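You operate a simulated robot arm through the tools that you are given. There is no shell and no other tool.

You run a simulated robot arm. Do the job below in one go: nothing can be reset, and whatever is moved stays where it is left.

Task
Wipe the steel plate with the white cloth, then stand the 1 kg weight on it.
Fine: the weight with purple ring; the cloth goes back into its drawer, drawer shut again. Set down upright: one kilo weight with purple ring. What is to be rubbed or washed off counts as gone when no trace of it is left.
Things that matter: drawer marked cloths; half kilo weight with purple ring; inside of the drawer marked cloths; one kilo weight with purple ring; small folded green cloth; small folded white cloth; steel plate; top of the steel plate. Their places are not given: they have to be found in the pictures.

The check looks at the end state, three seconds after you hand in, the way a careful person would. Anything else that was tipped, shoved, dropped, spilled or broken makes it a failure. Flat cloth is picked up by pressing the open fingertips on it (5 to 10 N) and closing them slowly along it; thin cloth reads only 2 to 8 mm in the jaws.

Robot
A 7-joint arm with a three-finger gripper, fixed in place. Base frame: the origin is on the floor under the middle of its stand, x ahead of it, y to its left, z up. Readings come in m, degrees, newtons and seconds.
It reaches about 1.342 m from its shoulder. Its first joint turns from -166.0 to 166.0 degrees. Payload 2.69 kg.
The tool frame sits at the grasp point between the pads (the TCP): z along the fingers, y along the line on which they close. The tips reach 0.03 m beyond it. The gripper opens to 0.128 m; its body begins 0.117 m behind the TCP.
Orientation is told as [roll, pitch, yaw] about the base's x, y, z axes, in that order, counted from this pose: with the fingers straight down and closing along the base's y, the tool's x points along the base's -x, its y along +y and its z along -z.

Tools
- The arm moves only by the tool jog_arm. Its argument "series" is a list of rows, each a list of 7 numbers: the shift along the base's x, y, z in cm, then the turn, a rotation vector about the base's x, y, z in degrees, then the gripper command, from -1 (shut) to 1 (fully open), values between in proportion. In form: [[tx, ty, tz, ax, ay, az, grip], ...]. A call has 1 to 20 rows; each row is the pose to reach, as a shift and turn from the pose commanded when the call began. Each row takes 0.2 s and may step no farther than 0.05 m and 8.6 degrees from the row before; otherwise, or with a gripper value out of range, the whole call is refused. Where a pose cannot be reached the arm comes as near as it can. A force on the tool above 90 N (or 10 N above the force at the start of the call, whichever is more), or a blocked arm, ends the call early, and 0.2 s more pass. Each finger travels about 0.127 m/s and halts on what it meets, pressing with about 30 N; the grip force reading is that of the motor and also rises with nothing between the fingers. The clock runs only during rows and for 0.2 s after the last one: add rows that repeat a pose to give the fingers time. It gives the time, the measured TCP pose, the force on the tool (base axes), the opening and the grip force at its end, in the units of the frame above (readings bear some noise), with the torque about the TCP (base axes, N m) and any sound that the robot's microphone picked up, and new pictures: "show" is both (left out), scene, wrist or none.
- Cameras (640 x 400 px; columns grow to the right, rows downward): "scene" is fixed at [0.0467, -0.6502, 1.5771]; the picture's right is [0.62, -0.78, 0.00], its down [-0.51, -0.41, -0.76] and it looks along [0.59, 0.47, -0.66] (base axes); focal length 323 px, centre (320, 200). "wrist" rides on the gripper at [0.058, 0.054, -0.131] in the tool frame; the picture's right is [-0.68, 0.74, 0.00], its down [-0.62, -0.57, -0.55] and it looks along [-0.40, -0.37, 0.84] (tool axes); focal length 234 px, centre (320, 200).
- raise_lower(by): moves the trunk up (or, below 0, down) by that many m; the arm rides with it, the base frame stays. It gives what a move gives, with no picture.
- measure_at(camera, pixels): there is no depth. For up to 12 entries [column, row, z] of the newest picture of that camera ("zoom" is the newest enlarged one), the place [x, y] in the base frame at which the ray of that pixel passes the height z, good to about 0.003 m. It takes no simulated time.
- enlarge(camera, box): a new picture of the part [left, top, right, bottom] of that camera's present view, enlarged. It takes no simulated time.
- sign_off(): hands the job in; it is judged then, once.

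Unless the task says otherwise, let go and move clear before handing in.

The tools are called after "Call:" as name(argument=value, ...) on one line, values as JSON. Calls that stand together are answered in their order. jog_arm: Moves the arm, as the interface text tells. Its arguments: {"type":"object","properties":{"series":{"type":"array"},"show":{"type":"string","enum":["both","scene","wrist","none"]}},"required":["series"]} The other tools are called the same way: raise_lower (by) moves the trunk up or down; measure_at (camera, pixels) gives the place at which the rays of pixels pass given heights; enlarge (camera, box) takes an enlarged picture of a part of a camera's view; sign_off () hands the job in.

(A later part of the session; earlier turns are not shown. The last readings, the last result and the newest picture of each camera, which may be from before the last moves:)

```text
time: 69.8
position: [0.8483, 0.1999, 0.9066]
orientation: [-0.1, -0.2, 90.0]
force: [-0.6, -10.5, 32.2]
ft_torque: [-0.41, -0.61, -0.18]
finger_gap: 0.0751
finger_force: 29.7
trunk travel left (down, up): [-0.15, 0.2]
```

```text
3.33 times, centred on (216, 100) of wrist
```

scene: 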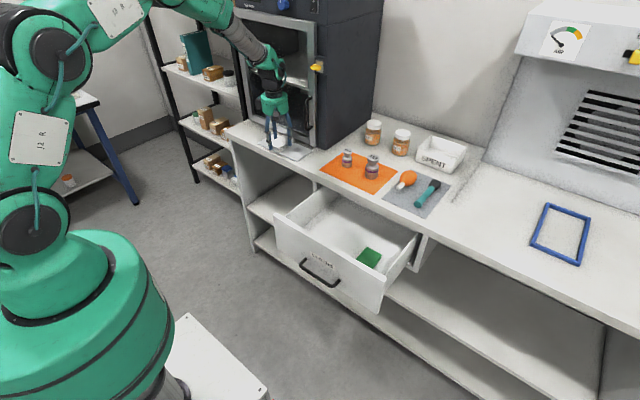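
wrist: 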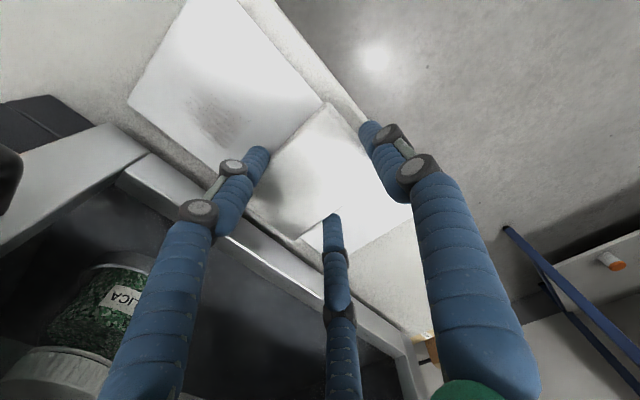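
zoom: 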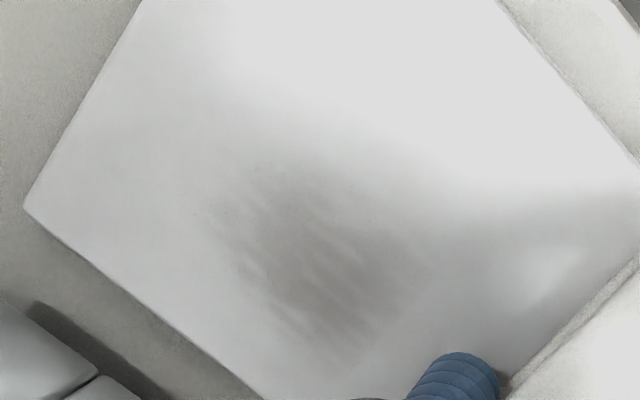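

The smudge is fading and the plate hasn't moved; press is 32 N so I'll raise 1 mm. More strokes over y 0.128–0.20.

Call:
jog_arm(series=[[-0.1, -1.2, 0.1, 0, 0, 0, -0.06], [-0.2, -2.4, 0.1, 0, 0, 0, -0.06], [-0.2, -3.6, 0.1, 0, 0, 0, -0.06], [-0.2, -4.8, 0.1, 0, 0, 0, -0.06], [-0.2, -6.0, 0.1, 0, 0, 0, -0.06], [-0.2, -7.2, 0.1, 0, 0, 0, -0.06], [-0.2, -6.0, 0.1, 0, 0, 0, -0.06], [-0.2, -4.8, 0.1, 0, 0, 0, -0.06], [-0.2, -3.6, 0.1, 0, 0, 0, -0.06], [-0.2, -2.4, 0.1, 0, 0, 0, -0.06], [-0.2, -3.6, 0.1, 0, 0, 0, -0.06], [-0.2, -4.8, 0.1, 0, 0, 0, -0.06], [-0.2, -6.0, 0.1, 0, 0, 0, -0.06], [-0.2, -7.2, 0.1, 0, 0, 0, -0.06], [-0.2, -6.0, 0.1, 0, 0, 0, -0.06], [-0.2, -4.8, 0.1, 0, 0, 0, -0.06], [-0.2, -3.6, 0.1, 0, 0, 0, -0.06], [-0.2, -2.4, 0.1, 0, 0, 0, -0.06], [-0.2, -1.2, 0.1, 0, 0, 0, -0.06], [0, 0, 0.1, 0, 0, 0, -0.06]], show="both")

Call:
enlarge(camera="wrist", box=[120, 40, 312, 160])

Call:
enlarge(camera="scene", box=[250, 115, 314, 155])

```text
time: 74.0
position: [0.8472, 0.2016, 0.9073]
orientation: [-0.1, 0.0, 89.9]
force: [1.1, 0.1, -0.2]
ft_torque: [0.0, 0.02, -0.02]
finger_gap: 0.0751
finger_force: 30.0
trunk travel left (down, up): [-0.15, 0.2]
```

scene: 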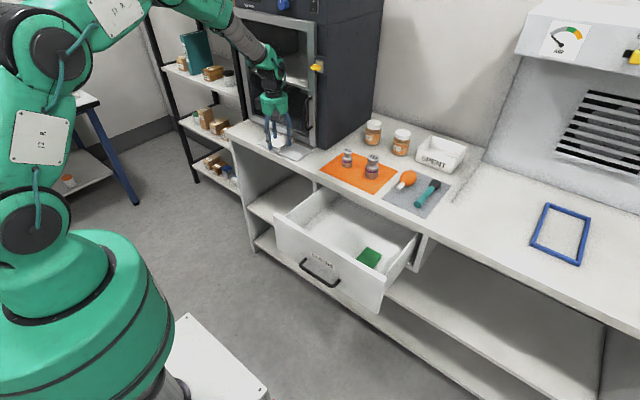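
wrist: 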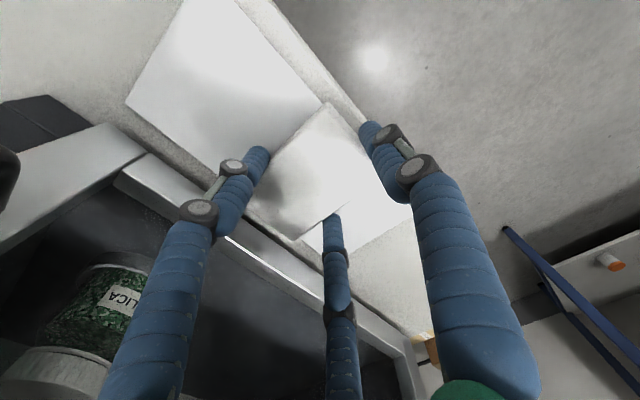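

```text
3.33 times, centred on (216, 100) of wrist
```

zoom: 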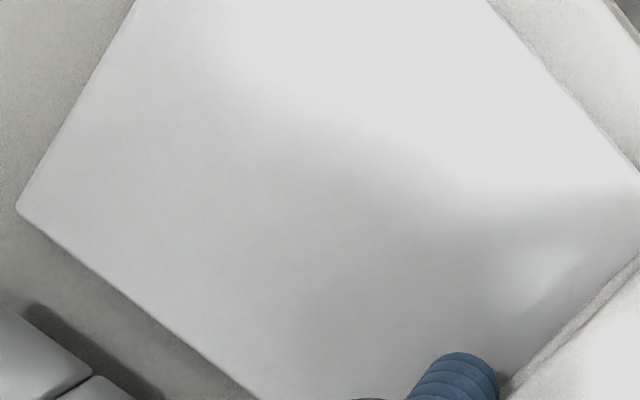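

```text
10.00 times, centred on (282, 135) of scene
```

zoom: 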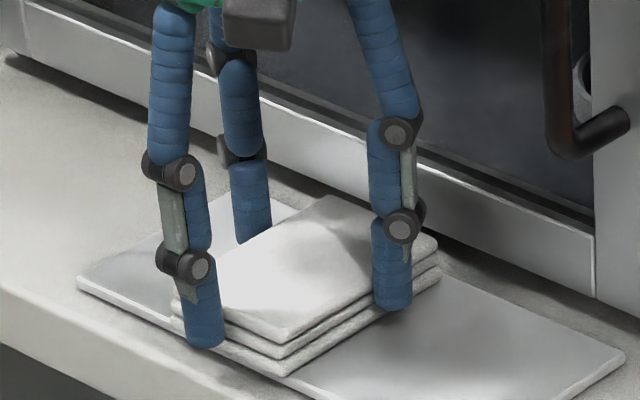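

The visible part looks clean. I'll lift the cloth and pull back to inspect the whole plate.

Call:
jog_arm(series=[[0, 0, 2, 0, 0, 0, -0.06], [0, 0, 5, 0, 0, 0, -0.06], [-3, 0, 8, 0, 0, 0, -0.06], [-7, 0, 10, 0, 0, 0, -0.06], [-11, 0, 11, 0, 0, 0, -0.06], [-15, 0, 11, 0, 0, 0, -0.06], [-15, 0, 11, 0, 0, 0, -0.06]])

Call:
enlarge(camera="scene", box=[250, 125, 320, 168])

Call:
enlarge(camera="wrist", box=[130, 110, 322, 260])

```text
time: 75.6
position: [0.7003, 0.2022, 1.0175]
orientation: [0.0, 0.0, 89.8]
force: [0.0, 0.0, -0.2]
ft_torque: [-0.01, -0.05, -0.02]
finger_gap: 0.0749
finger_force: 30.0
trunk travel left (down, up): [-0.15, 0.2]
```

scene: 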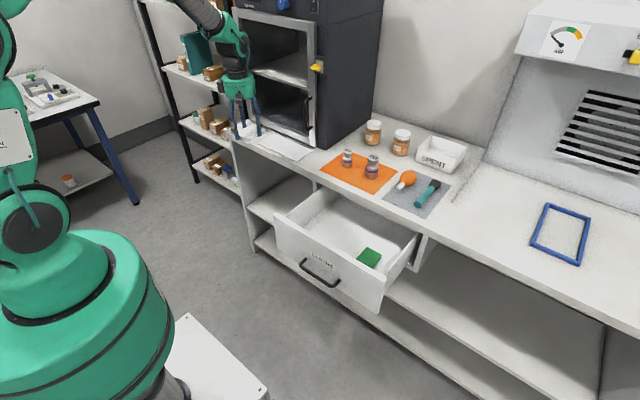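
wrist: 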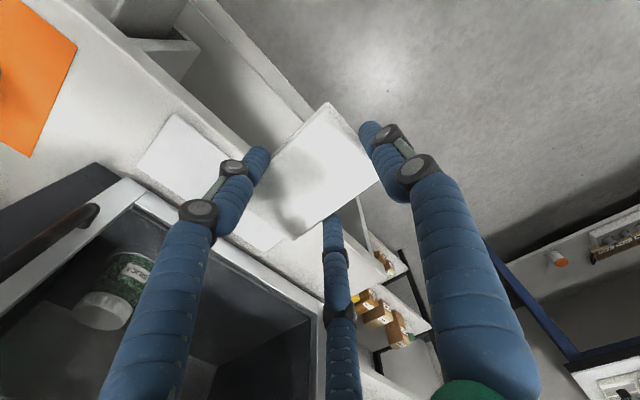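

```text
9.14 times, centred on (285, 146) of scene
```

zoom: 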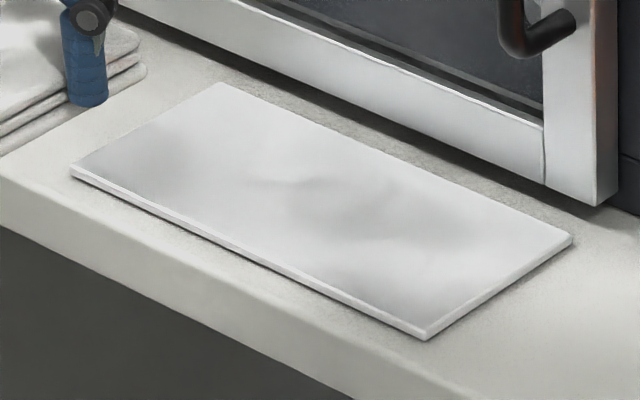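

```text
2.67 times, centred on (226, 185) of wrist
```

zoom: 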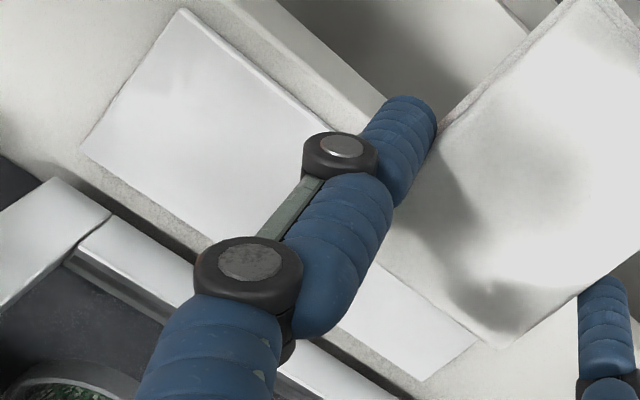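

Only faint grey shading remains near zoom (290,180) (x≈0.875, y≈0.21), which may be a reflection, but I'll do another full set of strokes to be sure, covering y 0.128–0.225.

Call:
jog_arm(series=[[4, 0, 0, 0, 0, 0, -0.06], [8, 0.5, -1, 0, 0, 0, -0.06], [12, 1, -3, 0, 0, 0, -0.06], [15, 1.5, -6, 0, 0, 0, -0.06], [15.2, 2, -9, 0, 0, 0, -0.06], [15.2, 2.4, -10.5, 0, 0, 0, -0.06], [15.2, 2.4, -11.05, 0, 0, 0, -0.06], [15.2, 2.4, -11.15, 0, 0, 0, -0.06], [15.2, 2.4, -11.15, 0, 0, 0, -0.06]], show="none")

```text
time: 77.6
position: [0.8524, 0.2236, 0.905]
orientation: [-0.1, 0.0, 90.0]
force: [2.6, 3.0, 6.6]
ft_torque: [0.05, -0.13, 0.1]
finger_gap: 0.0753
finger_force: 30.0
trunk travel left (down, up): [-0.15, 0.2]
```

6.6 N contact. Long strokes now from y 0.224 to 0.13 and back.

Call:
jog_arm(series=[[0, 0, -0.05, 0, 0, 0, -0.06], [0, -1.2, -0.05, 0, 0, 0, -0.06], [0, -2.4, -0.05, 0, 0, 0, -0.06], [-0.1, -3.6, -0.05, 0, 0, 0, -0.06], [-0.2, -4.8, -0.05, 0, 0, 0, -0.06], [-0.3, -6.0, -0.05, 0, 0, 0, -0.06], [-0.4, -7.2, -0.05, 0, 0, 0, -0.06], [-0.5, -8.4, -0.05, 0, 0, 0, -0.06], [-0.5, -9.4, -0.05, 0, 0, 0, -0.06], [-0.5, -8.4, -0.05, 0, 0, 0, -0.06], [-0.5, -7.2, -0.05, 0, 0, 0, -0.06], [-0.5, -6.0, -0.05, 0, 0, 0, -0.06], [-0.5, -4.8, -0.05, 0, 0, 0, -0.06], [-0.5, -3.6, -0.05, 0, 0, 0, -0.06], [-0.5, -2.4, -0.05, 0, 0, 0, -0.06], [-0.5, -1.2, -0.05, 0, 0, 0, -0.06], [-0.5, 0, -0.05, 0, 0, 0, -0.06], [-0.2, 0, -0.05, 0, 0, 0, -0.06]], show="none")

Call:
jog_arm(series=[[0, -1.2, 0, 0, 0, 0, -0.06], [0, -2.4, 0, 0, 0, 0, -0.06], [0, -3.6, 0, 0, 0, 0, -0.06], [0, -4.8, 0, 0, 0, 0, -0.06], [-0.1, -6.0, 0, 0, 0, 0, -0.06], [-0.2, -7.2, 0, 0, 0, 0, -0.06], [-0.3, -8.4, 0, 0, 0, 0, -0.06], [-0.3, -9.4, 0, 0, 0, 0, -0.06], [-0.3, -8.4, 0, 0, 0, 0, -0.06], [-0.3, -7.2, 0, 0, 0, 0, -0.06], [-0.3, -6.0, 0, 0, 0, 0, -0.06], [-0.3, -4.8, 0, 0, 0, 0, -0.06], [-0.3, -3.6, 0, 0, 0, 0, -0.06], [-0.3, -2.4, 0, 0, 0, 0, -0.06], [-0.3, -1.2, 0, 0, 0, 0, -0.06], [-0.3, 0, 0, 0, 0, 0, -0.06], [-0.3, 0, 0, 0, 0, 0, -0.06]])

```text
time: 81.4
position: [0.8472, 0.2241, 0.9033]
orientation: [0.0, 0.0, 90.0]
force: [-2.9, 0.5, 7.2]
ft_torque: [0.01, -0.07, 0.01]
finger_gap: 0.0759
finger_force: 12.1
trunk travel left (down, up): [-0.15, 0.2]
```

```text
time: 85.0
position: [0.8456, 0.2242, 0.9032]
orientation: [-0.2, -0.1, 90.1]
force: [0.6, 0.5, 5.6]
ft_torque: [-0.01, -0.13, 0.02]
finger_gap: 0.0755
finger_force: 11.8
trunk travel left (down, up): [-0.15, 0.2]
```

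scene: 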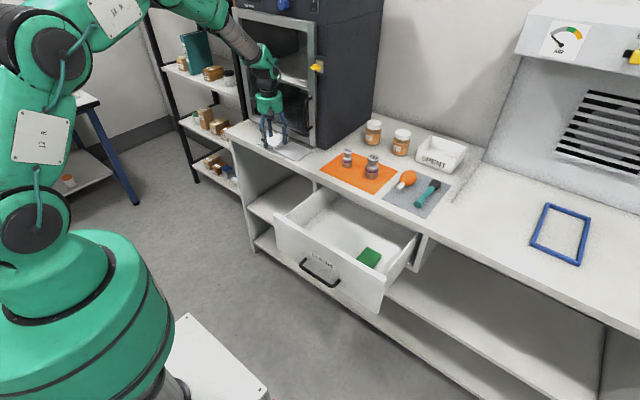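
wrist: 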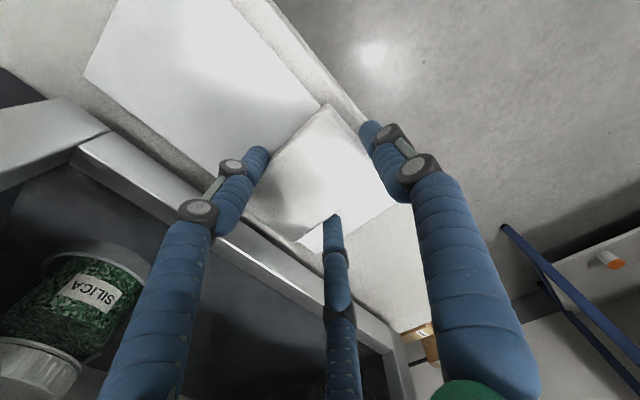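

Grip force dropped to 12 N with the gap at 75.5 mm, so the pad may have shifted in the grip. I'll zoom in to check before lifting.

Call:
enlarge(camera="scene", box=[245, 112, 309, 152])

Call:
enlarge(camera="wrist", box=[220, 80, 444, 220])

```text
10.00 times, centred on (277, 132) of scene
```

zoom: 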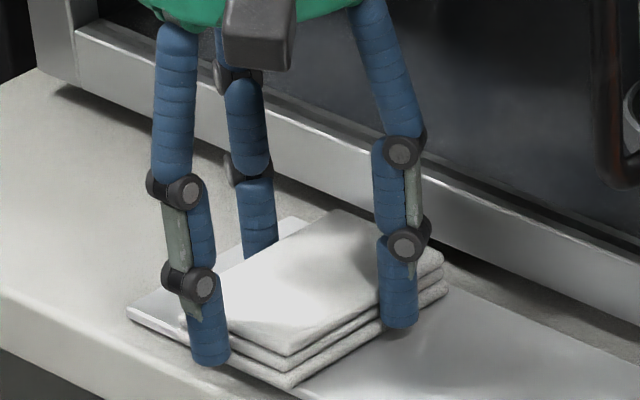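

```text
2.86 times, centred on (332, 150) of wrist
```

zoom: 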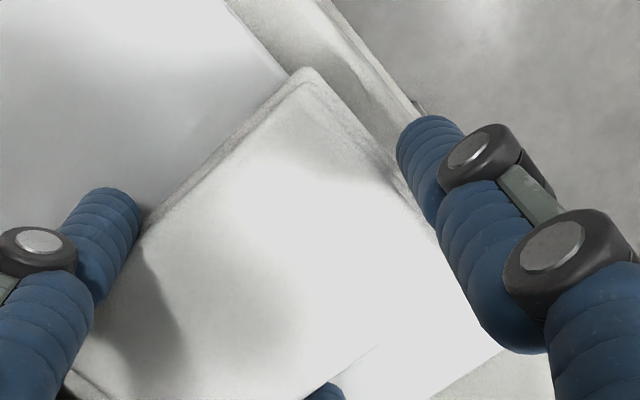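

The pad is still between the fingers, now sitting slightly higher in the grip. I'll squeeze more firmly and lift to inspect.

Call:
jog_arm(series=[[0, 0, 0, 0, 0, 0, -0.2], [0, 0, 0, 0, 0, 0, -0.4], [0, 0, 0, 0, 0, 0, -0.4], [0, 0, 0.5, 0, 0, 0, -0.4], [0, 0, 1.5, 0, 0, 0, -0.4], [0, 0, 3, 0, 0, 0, -0.4], [0, 0, 3, 0, 0, 0, -0.4]], show="wrist")

Call:
enlarge(camera="scene", box=[245, 112, 309, 152])

```text
time: 86.6
position: [0.8464, 0.2249, 0.9346]
orientation: [0.0, 0.0, 90.1]
force: [-0.2, 0.9, -0.6]
ft_torque: [-0.01, -0.02, 0.01]
finger_gap: 0.0751
finger_force: 27.6
trunk travel left (down, up): [-0.15, 0.2]
```

wrist: 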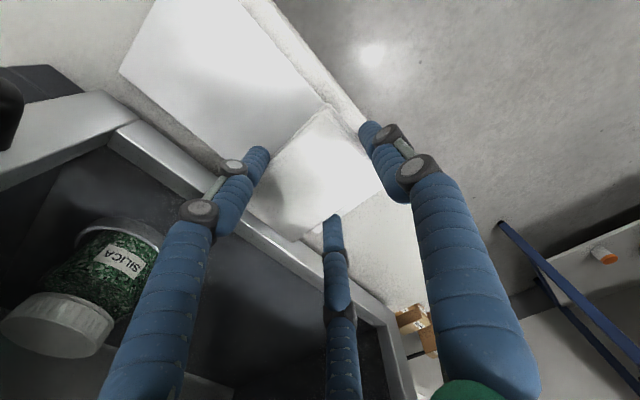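

```text
10.00 times, centred on (277, 132) of scene
```

zoom: 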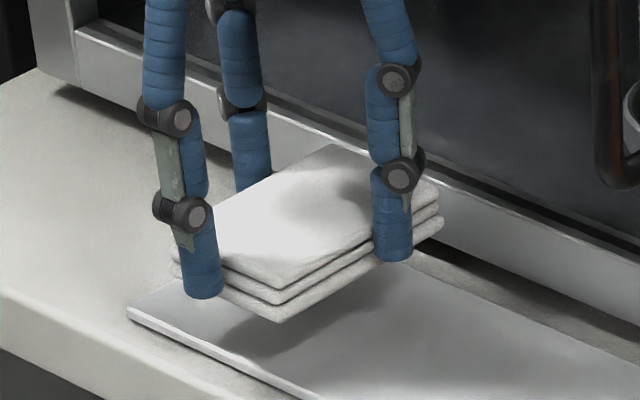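

Cloth still held. Retreat and inspect the plate again.

Call:
jog_arm(series=[[0, 0, 3, 0, 0, 0, -0.4], [-4, 0, 6, 0, 0, 0, -0.4], [-8, 0, 8, 0, 0, 0, -0.4], [-12, 0, 8.5, 0, 0, 0, -0.4], [-15, 2, 8.5, 0, 0, 0, -0.4], [-15, 6, 8.5, 0, 0, 0, -0.4], [-15, 10, 8.5, 0, 0, 0, -0.4], [-15, 10, 8.5, 0, 0, 0, -0.4]])

Call:
enlarge(camera="scene", box=[250, 125, 320, 168])

Call:
enlarge(camera="wrist", box=[60, 40, 300, 190])

```text
time: 88.4
position: [0.6964, 0.3262, 1.0201]
orientation: [0.0, 0.0, 89.9]
force: [0.3, 0.9, -0.1]
ft_torque: [-0.08, 0.05, 0.02]
finger_gap: 0.0751
finger_force: 27.4
trunk travel left (down, up): [-0.15, 0.2]
```

scene: 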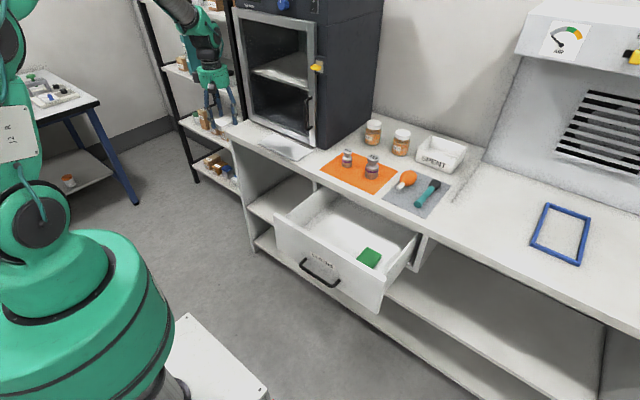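
wrist: 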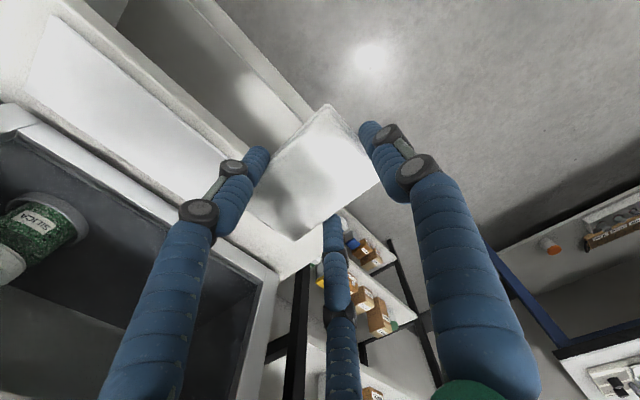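

```text
9.14 times, centred on (285, 146) of scene
```

zoom: 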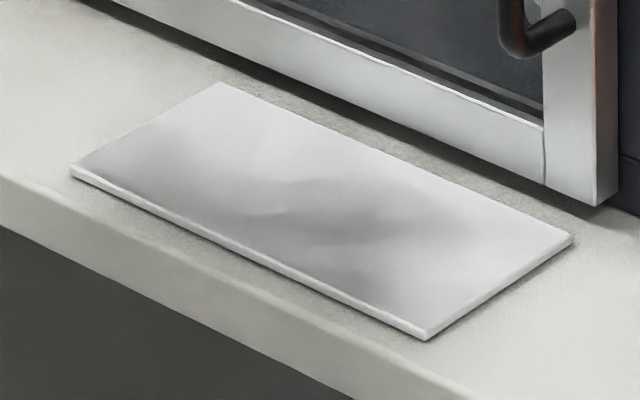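

```text
2.67 times, centred on (180, 115) of wrist
```

zoom: 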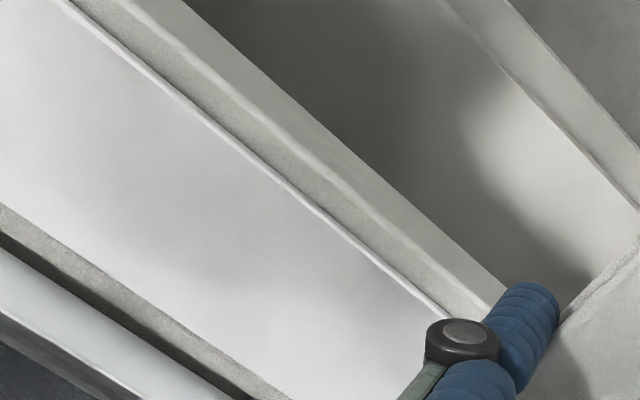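

Call:
enlarge(camera="scene", box=[268, 134, 308, 159])

Call:
enlarge(camera="wrist", box=[20, 10, 180, 110])

Call:
enlarge(camera="wrist", box=[100, 70, 228, 150])

```text
16.00 times, centred on (288, 146) of scene
```

zoom: 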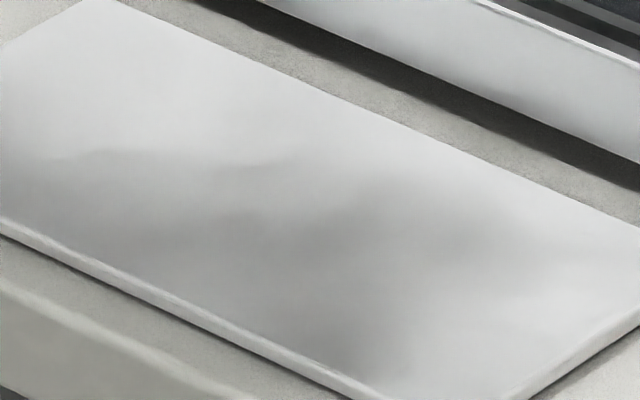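

```text
4.00 times, centred on (100, 60) of wrist
```

zoom: 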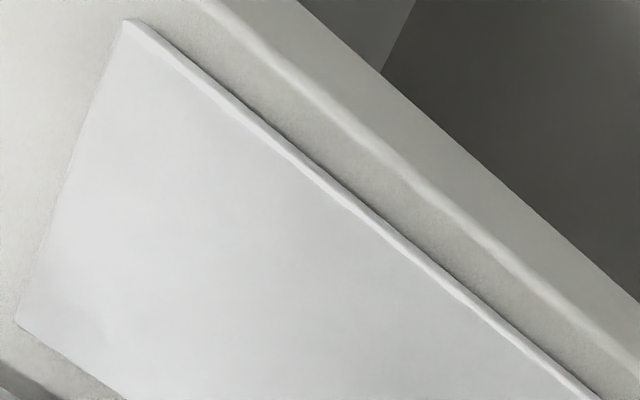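

```text
5.00 times, centred on (164, 110) of wrist
```

zoom: 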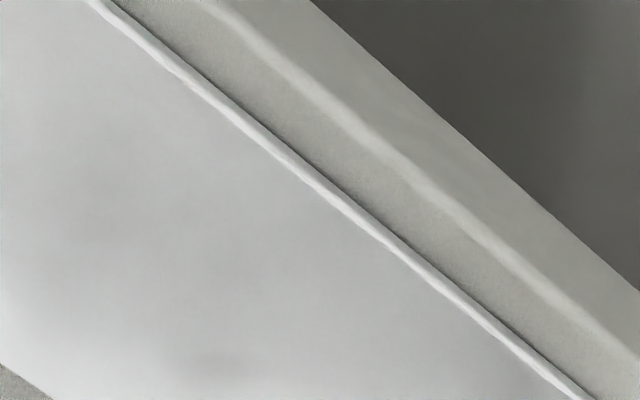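

Wrist view shows no brown left, only soft reflections. One more look from a nearer viewpoint to be certain.

Call:
jog_arm(series=[[3, -1, -1, 0, 0, 0, -0.4], [6, -2, -2, 0, 0, 0, -0.4], [9, -2, -3, 0, 0, 0, -0.4], [9, -2, -3, 0, 0, 0, -0.4]], show="wrist")

Call:
enlarge(camera="wrist", box=[20, 0, 260, 150])

Call:
enlarge(camera="scene", box=[250, 125, 320, 168])

```text
time: 89.4
position: [0.7873, 0.3045, 0.9861]
orientation: [0.0, 0.0, 89.8]
force: [-0.4, -0.1, -1.4]
ft_torque: [0.02, 0.02, 0.01]
finger_gap: 0.0752
finger_force: 28.0
trunk travel left (down, up): [-0.15, 0.2]
```

wrist: 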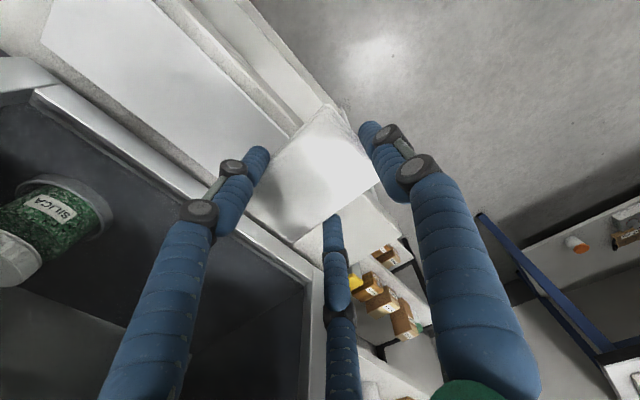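

```text
2.67 times, centred on (140, 75) of wrist
```

zoom: 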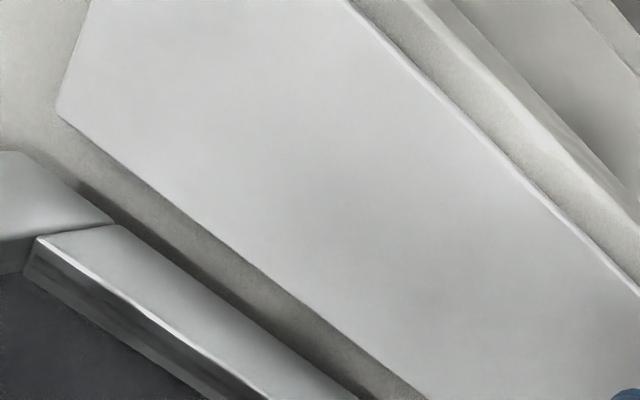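

```text
9.14 times, centred on (285, 146) of scene
```

zoom: 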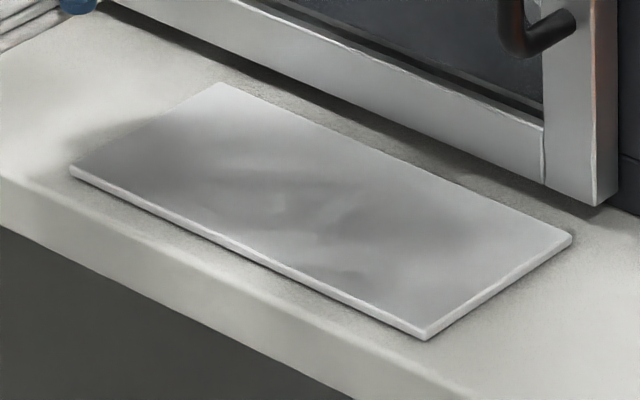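

The plate is uniformly clean from above. Now carry the cloth back over the open drawer at its original spot.

Call:
jog_arm(series=[[-3, 0, 2, 0, 0, 0, -0.4], [-7, 0, 3.5, 0, 0, 0, -0.4], [-8.9, -3, 3.5, 0, 0, 0, -0.4], [-8.9, -7.7, 3.5, 0, 0, 0, -0.4], [-8.9, -12.4, 3.5, 0, 0, 0, -0.4], [-8.9, -17.1, 3.5, 0, 0, 0, -0.4], [-8.9, -21.8, 3.5, 0, 0, 0, -0.4], [-8.9, -26.5, 3.5, 0, 0, 0, -0.4], [-8.9, -31.2, 3.5, 0, 0, 0, -0.4], [-8.9, -35.9, 3.5, 0, 0, 0, -0.4], [-8.9, -40.6, 3.5, 0, 0, 0, -0.4], [-8.9, -44, 3.5, 0, 0, 0, -0.4], [-8.9, -46.2, 2, 0, 0, 0, -0.4], [-8.9, -46.2, -2, 0, 0, 0, -0.4], [-8.9, -46.2, -6, 0, 0, 0, -0.4], [-8.9, -46.2, -10, 0, 0, 0, -0.4], [-8.9, -46.2, -14, 0, 0, 0, -0.4], [-8.9, -46.2, -17, 0, 0, 0, -0.4], [-8.9, -46.2, -17, 0, 0, 0, -0.4]])

Call:
enlarge(camera="scene", box=[270, 150, 414, 240])

```text
time: 93.4
position: [0.6975, -0.1589, 0.8201]
orientation: [0.1, 0.0, 89.9]
force: [-0.2, -0.6, -0.3]
ft_torque: [0.01, 0.02, 0.02]
finger_gap: 0.0751
finger_force: 27.2
trunk travel left (down, up): [-0.15, 0.2]
```

scene: 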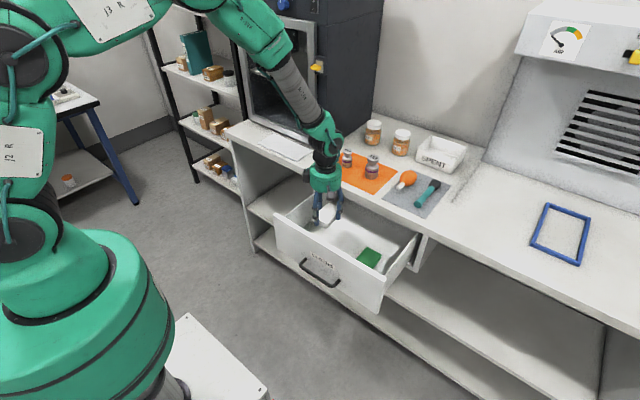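
wrist: 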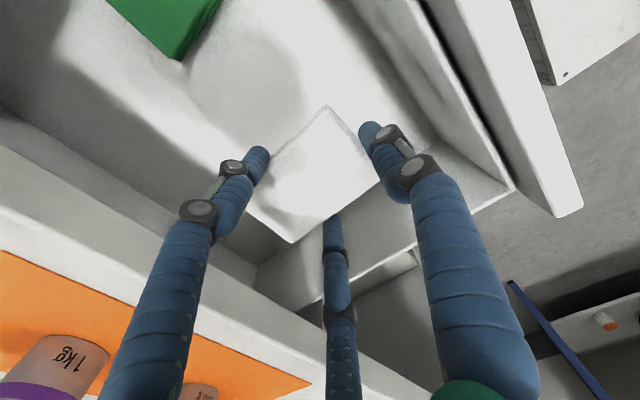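

```text
4.44 times, centred on (342, 195) of scene
```

zoom: 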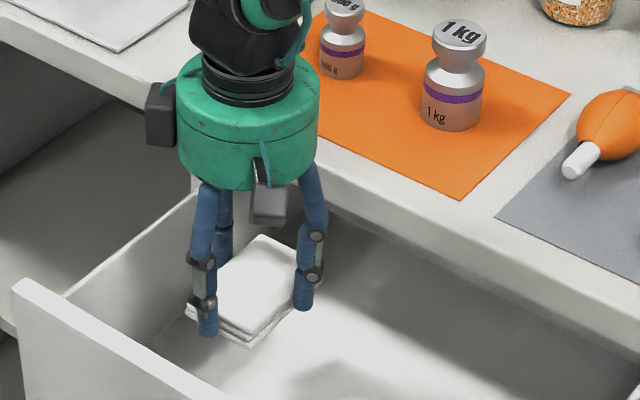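

Cloth is over its old spot in the drawer. Lower to near the floor.

Call:
jog_arm(series=[[0, 0, -4, 0, 0, 0, -0.4], [0, 0, -8, 0, 0, 0, -0.4], [0, 0, -10, 0, 0, 0, -0.4], [0, 0, -10.5, 0, 0, 0, -0.4], [0, 0, -10.5, 0, 0, 0, -0.4]], show="none")

Call:
jog_arm(series=[[0, 0, -0.2, 0, 0, 0, -0.4], [0, 0, -0.4, 0, 0, 0, -0.4], [0, 0, -0.4, 0, 0, 0, -0.4]], show="none")

```text
time: 94.6
position: [0.6965, -0.1575, 0.7145]
orientation: [0.0, 0.0, 90.0]
force: [0.7, -0.7, -0.4]
ft_torque: [0.0, 0.04, 0.04]
finger_gap: 0.0749
finger_force: 27.1
trunk travel left (down, up): [-0.15, 0.2]
```

```text
time: 95.4
position: [0.6959, -0.1584, 0.71]
orientation: [0.0, 0.0, 89.9]
force: [0.3, 0.5, 0.2]
ft_torque: [0.01, 0.0, 0.01]
finger_gap: 0.0751
finger_force: 27.7
trunk travel left (down, up): [-0.15, 0.2]
```

Call:
jog_arm(series=[[0, 0, -0.1, 0, 0, 0, -0.4], [0, 0, -0.2, 0, 0, 0, -0.4], [0, 0, -0.2, 0, 0, 0, -0.4]], show="none")

```text
time: 96.2
position: [0.6968, -0.1585, 0.7073]
orientation: [-0.1, 0.0, 90.0]
force: [-1.2, 0.2, 0.7]
ft_torque: [0.01, 0.0, 0.02]
finger_gap: 0.0751
finger_force: 27.3
trunk travel left (down, up): [-0.15, 0.2]
```

Call:
jog_arm(series=[[0, 0, -0.1, 0, 0, 0, -0.4], [0, 0, -0.2, 0, 0, 0, -0.4], [0, 0, -0.2, 0, 0, 0, -0.4]], show="none")

```text
time: 97.0
position: [0.6975, -0.159, 0.7078]
orientation: [-0.2, -0.1, 90.0]
force: [0.4, 4.2, 19.8]
ft_torque: [0.17, -0.4, 0.05]
finger_gap: 0.0753
finger_force: 27.1
trunk travel left (down, up): [-0.15, 0.2]
```

Pad is on the drawer floor (20 N). Ease up 1 mm, open the fingers and rise clear.

Call:
jog_arm(series=[[0, 0, 0.1, 0, 0, 0, -0.4], [0, 0, 0.15, 0, 0, 0, 0], [0, 0, 0.15, 0, 0, 0, 0.3], [0, 0, 0.15, 0, 0, 0, 0.64], [0, 0, 0.15, 0, 0, 0, 0.64], [0, 0, 2, 0, 0, 0, 0.64], [0, 0, 5, 0, 0, 0, 0.64], [0, 0, 9, 0, 0, 0, 0.64], [0, 0, 9, 0, 0, 0, 0.64]])

Call:
enlarge(camera="scene", box=[270, 150, 414, 240])

```text
time: 99.0
position: [0.6973, -0.1574, 0.7964]
orientation: [0.0, 0.1, 90.0]
force: [-0.4, 0.2, 0.5]
ft_torque: [-0.02, -0.04, 0.03]
finger_gap: 0.1051
finger_force: 0.0
trunk travel left (down, up): [-0.15, 0.2]
```

scene: 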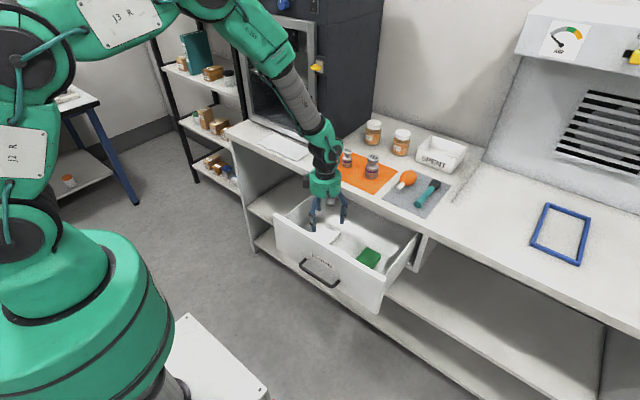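
wrist: 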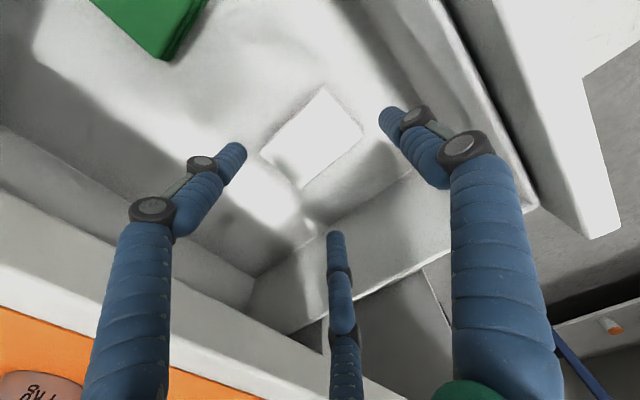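

```text
4.44 times, centred on (342, 195) of scene
```

zoom: 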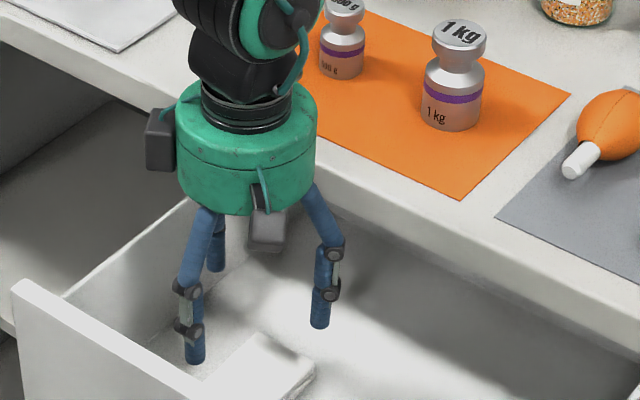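

The white cloth is back in its place in the drawer. Next I'll rise, retract, and turn the closed gripper horizontal to push the drawer shut on its front panel above the handle.

Call:
jog_arm(series=[[0, 0, 5, 0, 0, 0, 0.4], [0, 0, 10, 0, 0, 0, 0], [0, 0, 15, 0, 0, 0, -0.5], [0, 0, 20, 0, 0, 0, -1], [-2, -1, 22, 0, -7.5, 0, -1], [-4, -2, 23, 0, -15, 0, -1], [-6, -3, 24, 0, -22.5, 0, -1], [-8, -4, 25, 0, -30, 0, -1], [-10, -5, 25, 0, -37.5, 0, -1], [-12, -6, 25, 0, -45, 0, -1], [-14, -7, 25, 0, -52.5, 0, -1], [-16, -8, 25, 0, -60, 0, -1], [-18, -8.7, 25, 0, -67.5, 0, -1], [-20, -8.7, 25, 0, -75, 0, -1], [-22, -8.7, 25, 0, -82.5, 0, -1], [-24, -8.7, 25, 0, -90, 0, -1], [-26, -8.7, 25, 0, -90, 0, -1], [-26, -8.7, 25, 0, -90, 0, -1]])

```text
time: 102.8
position: [0.5095, -0.1722, 1.1476]
orientation: [-55.5, -0.8, 88.5]
force: [-0.2, 0.4, 0.7]
ft_torque: [0.02, 0.0, 0.05]
finger_gap: 0.0022
finger_force: 29.7
out of reach, approached as far as the arm can: row 10, 11, 12, 13, 14, 15, 16, 17, 18
trunk travel left (down, up): [-0.15, 0.2]
```

scene: 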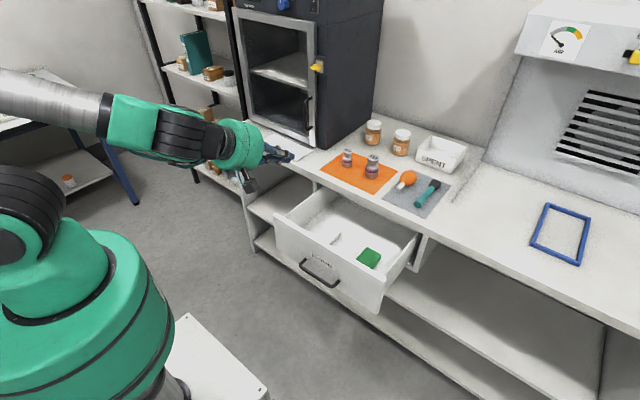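
wrist: 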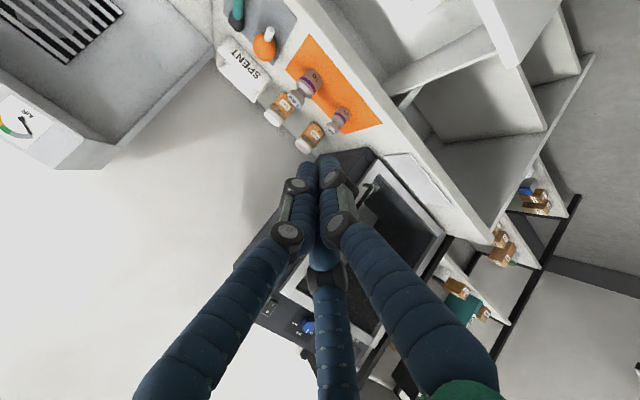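

The arm ran into a joint limit in this orientation (stopped at [0.51,-0.17,1.15], roll -55). I'll send a null row to see what the commanded pose is considered to be.

Call:
jog_arm(series=[[0, 0, 0, 0, 0, 0, -1]], show="none")

```text
time: 103.2
position: [0.5088, -0.1713, 1.1458]
orientation: [-55.5, -0.8, 88.4]
force: [-0.6, -0.3, -0.6]
ft_torque: [-0.02, 0.0, -0.02]
finger_gap: 0.0019
finger_force: 29.5
trunk travel left (down, up): [-0.15, 0.2]
```

The commanded pose follows the reached one. I'll tilt back to fingers-down, then go via yaw 0 to the horizontal orientation that worked before.

Call:
jog_arm(series=[[1.3, -0.4, -1, 0, 7.9, 0, -1], [2.6, -0.8, -2, 0, 15.8, 0, -1], [3.9, -1.2, -3, 0, 23.7, 0, -1], [5.2, -1.6, -4, 0, 31.6, 0, -1], [6.5, -2, -5, 0, 39.5, 0, -1], [7.8, -2.4, -6, 0, 47.4, 0, -1], [9, -2.8, -7, 0, 55.3, 0, -1], [9, -2.8, -7, 0, 55.3, 0, -1]], show="none")

Call:
jog_arm(series=[[0, 0, 0, 0, 0, -8, -1], [0, 0, 0, 0, 0, -16, -1], [0, 0, 0, 0, 0, -24, -1], [0, 0, 0, 0, 0, -32, -1], [0, 0, 0, 0, 0, -40, -1], [0, 0, 0, 0, 0, -48, -1], [0, 0, 0, 0, 0, -56, -1], [0, 0, 0, 0, 0, -64, -1], [0, 0, 0, 0, 0, -72, -1], [0, 0, 0, 0, 0, -80, -1], [0, 0, 0, 0, 0, -88.4, -1], [0, 0, 0, 0, 0, -88.4, -1]])

```text
time: 105.0
position: [0.5928, -0.1964, 1.0826]
orientation: [-0.4, 1.0, 88.4]
force: [-1.1, 0.5, 1.3]
ft_torque: [-0.06, -0.16, 0.0]
finger_gap: 0.0021
finger_force: 30.5
trunk travel left (down, up): [-0.15, 0.2]
```

```text
time: 107.6
position: [0.5939, -0.1971, 1.0793]
orientation: [-0.2, 0.8, -0.1]
force: [0.7, -0.3, 0.7]
ft_torque: [0.0, 0.0, 0.02]
finger_gap: 0.0021
finger_force: 30.1
trunk travel left (down, up): [-0.15, 0.2]
```

scene: 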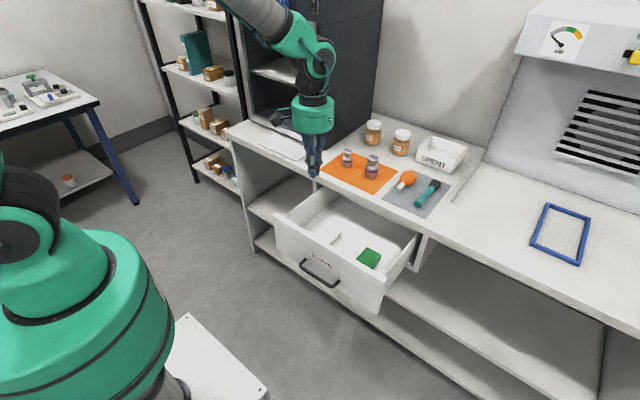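
wrist: 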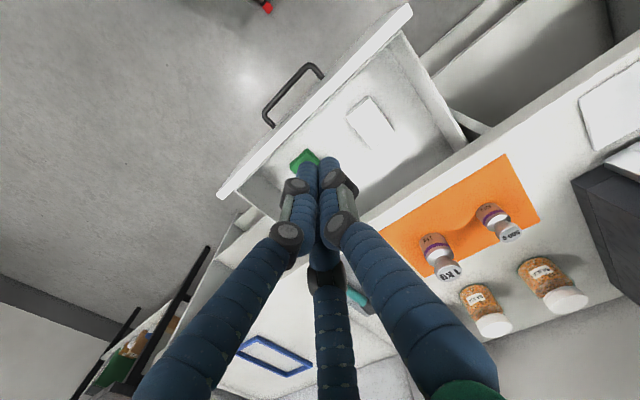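

Back to fingers-down at yaw 0. Now turn to the known horizontal pose, moving to x≈0.45, y≈-0.245.

Call:
jog_arm(series=[[-1, -0.3, -0.3, 4.62, -4.62, -4.62, -1], [-2, -0.6, -0.6, 9.24, -9.24, -9.24, -1], [-3, -0.9, -1, 13.86, -13.86, -13.86, -1], [-4, -1.2, -1.5, 18.48, -18.48, -18.48, -1], [-5, -1.5, -2, 23.1, -23.1, -23.1, -1], [-6, -1.8, -2.5, 27.7, -27.7, -27.7, -1], [-7, -2.1, -3, 32.3, -32.3, -32.3, -1], [-8, -2.4, -3.5, 36.95, -36.95, -36.95, -1], [-9, -2.7, -4, 41.6, -41.6, -41.6, -1], [-10, -3, -4.5, 46.2, -46.2, -46.2, -1], [-11, -3.4, -5, 50.8, -50.8, -50.8, -1], [-12, -3.8, -6, 55.4, -55.4, -55.4, -1], [-13, -4.2, -7, 60, -60, -60, -1], [-14, -4.6, -8, 64.7, -64.7, -64.7, -1], [-14.4, -4.8, -8, 69.28, -69.28, -69.28, -1], [-14.4, -4.8, -8, 69.28, -69.28, -69.28, -1]])

```text
time: 111.0
position: [0.4469, -0.2453, 0.9993]
orientation: [89.8, 0.0, -89.2]
force: [0.8, 0.0, -0.2]
ft_torque: [-0.01, -0.01, 0.0]
finger_gap: 0.0019
finger_force: 30.0
trunk travel left (down, up): [-0.15, 0.2]
```

scene: 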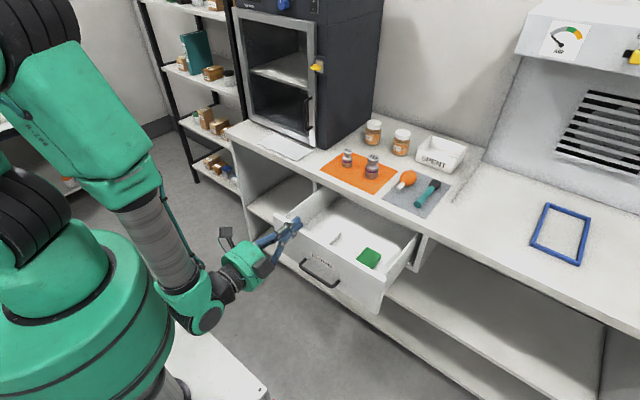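
wrist: 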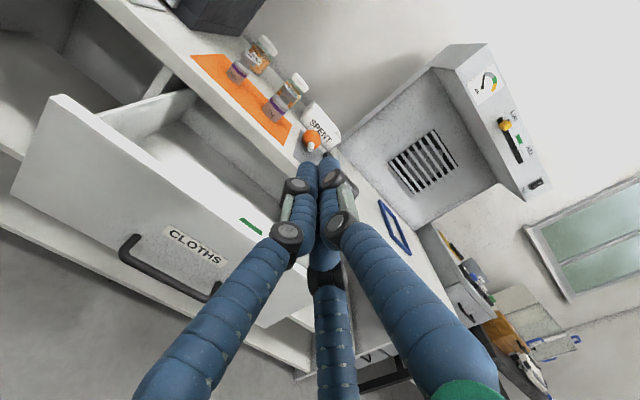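

Facing the panel. Descend to z≈0.755 in front of it.

Call:
jog_arm(series=[[0, 0, -4.5, 0, 0, 0, -1], [0, 0, -9, 0, 0, 0, -1], [0, 0, -13.5, 0, 0, 0, -1], [0, 0, -18, 0, 0, 0, -1], [0, 0, -22, 0, 0, 0, -1], [0, 0, -24.4, 0, 0, 0, -1], [0, 0, -24.4, 0, 0, 0, -1]])

Call:
enlarge(camera="wrist", box=[200, 50, 440, 200])

```text
time: 112.6
position: [0.4498, -0.2432, 0.7536]
orientation: [89.8, 0.0, -89.2]
force: [0.6, 0.0, 0.4]
ft_torque: [-0.02, -0.06, 0.01]
finger_gap: 0.0019
finger_force: 30.0
trunk travel left (down, up): [-0.15, 0.2]
```

scene: 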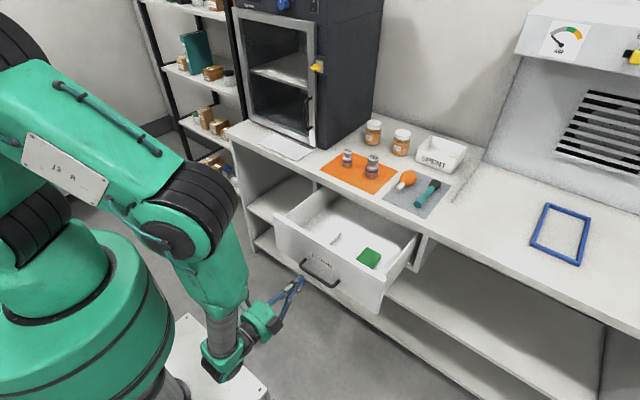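
wrist: 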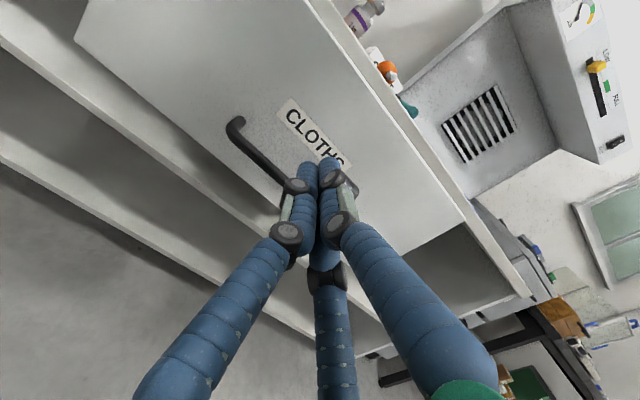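

```text
2.67 times, centred on (320, 125) of wrist
```

zoom: 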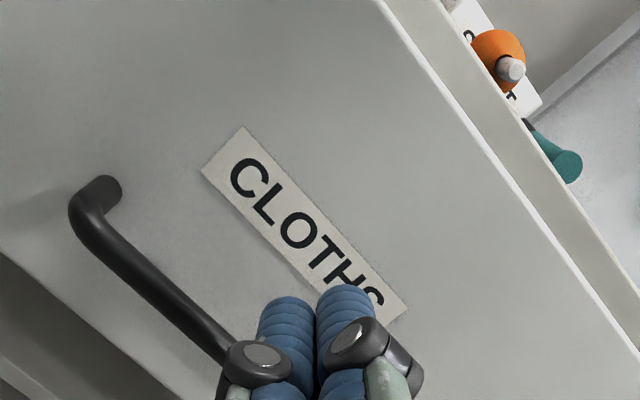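

Fingertips are aimed at the panel above the bar. Push forward steadily to x≈0.73.

Call:
jog_arm(series=[[3, 0, 0, 0, 0, 0, -1], [6, 0, 0, 0, 0, 0, -1], [7.5, 0, 0, 0, 0, 0, -1], [9, 0, 0, 0, 0, 0, -1], [10.5, 0, 0, 0, 0, 0, -1], [12, 0, 0, 0, 0, 0, -1], [13.5, 0, 0, 0, 0, 0, -1], [15, 0, 0, 0, 0, 0, -1], [16.5, 0, 0, 0, 0, 0, -1], [18, 0, 0, 0, 0, 0, -1], [19.5, 0, 0, 0, 0, 0, -1], [21, 0, 0, 0, 0, 0, -1], [22.5, 0, 0, 0, 0, 0, -1], [24, 0, 0, 0, 0, 0, -1], [25.5, 0, 0, 0, 0, 0, -1], [27, 0, 0, 0, 0, 0, -1], [28, 0, 0, 0, 0, 0, -1], [28, 0, 0, 0, 0, 0, -1]])

```text
time: 116.4
position: [0.73, -0.2434, 0.7566]
orientation: [89.8, 0.0, -89.2]
force: [0.4, -0.1, 0.1]
ft_torque: [0.01, 0.0, -0.01]
finger_gap: 0.0019
finger_force: 31.9
trunk travel left (down, up): [-0.15, 0.2]
```

scene: 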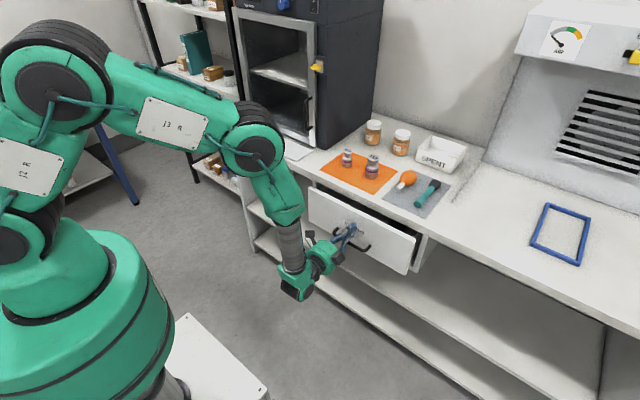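
wrist: 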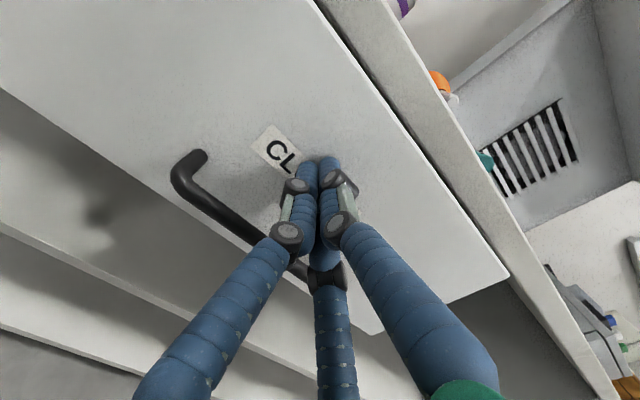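

Drawer is nearly shut and moving freely. Push the remaining ~3–4 cm slowly until it meets its stop.

Call:
jog_arm(series=[[0.7, 0, 0, 0, 0, 0, -1], [1.4, 0, 0, 0, 0, 0, -1], [2.1, 0, 0, 0, 0, 0, -1], [2.6, 0, 0, 0, 0, 0, -1], [2.6, 0, 0, 0, 0, 0, -1]])

Call:
enlarge(camera="scene", box=[300, 160, 444, 280])

```text
time: 117.6
position: [0.7561, -0.2462, 0.7554]
orientation: [89.8, 0.0, -89.3]
force: [0.5, 0.1, -1.3]
ft_torque: [0.02, 0.03, 0.01]
finger_gap: 0.0019
finger_force: 31.0
trunk travel left (down, up): [-0.15, 0.2]
```

scene: 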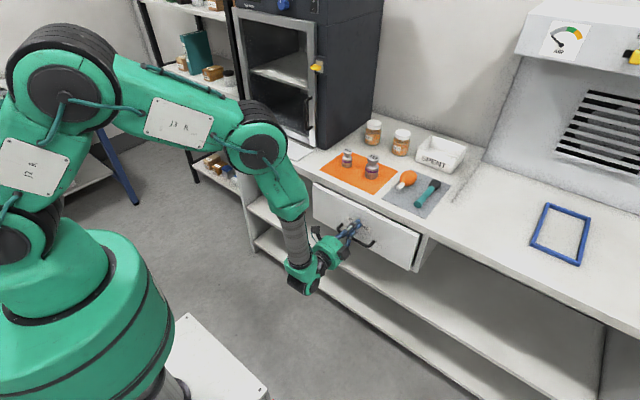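
wrist: 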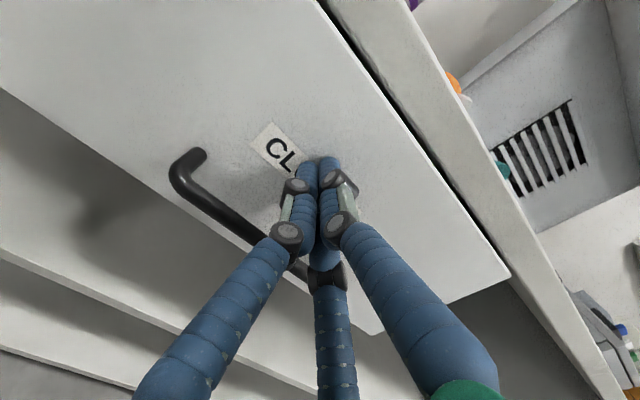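

```text
3.33 times, centred on (372, 220) of scene
```

zoom: 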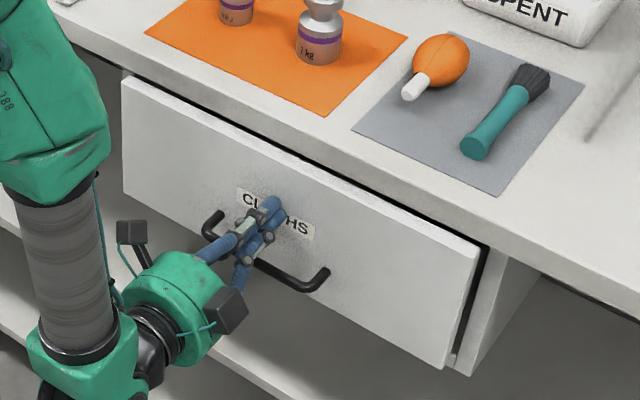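

Nearly closed with no resistance yet. Continue in small steps until force rises.

Call:
jog_arm(series=[[0.2, 0, 0, 0, 0, 0, -1], [0.4, 0, 0, 0, 0, 0, -1], [0.6, 0, 0, 0, 0, 0, -1], [0.6, 0, 0, 0, 0, 0, -1]], show="none")

```text
time: 118.6
position: [0.7609, -0.245, 0.7557]
orientation: [89.8, 0.0, -89.2]
force: [-0.4, 0.4, 0.0]
ft_torque: [0.0, -0.01, 0.02]
finger_gap: 0.0017
finger_force: 31.6
trunk travel left (down, up): [-0.15, 0.2]
```

Call:
jog_arm(series=[[0.2, 0, 0, 0, 0, 0, -1], [0.4, 0, 0, 0, 0, 0, -1], [0.4, 0, 0, 0, 0, 0, -1]], show="none")

```text
time: 119.4
position: [0.766, -0.2445, 0.7555]
orientation: [89.8, 0.0, -89.2]
force: [-0.5, 0.4, -0.1]
ft_torque: [0.02, -0.04, -0.01]
finger_gap: 0.0021
finger_force: 31.8
trunk travel left (down, up): [-0.15, 0.2]
```

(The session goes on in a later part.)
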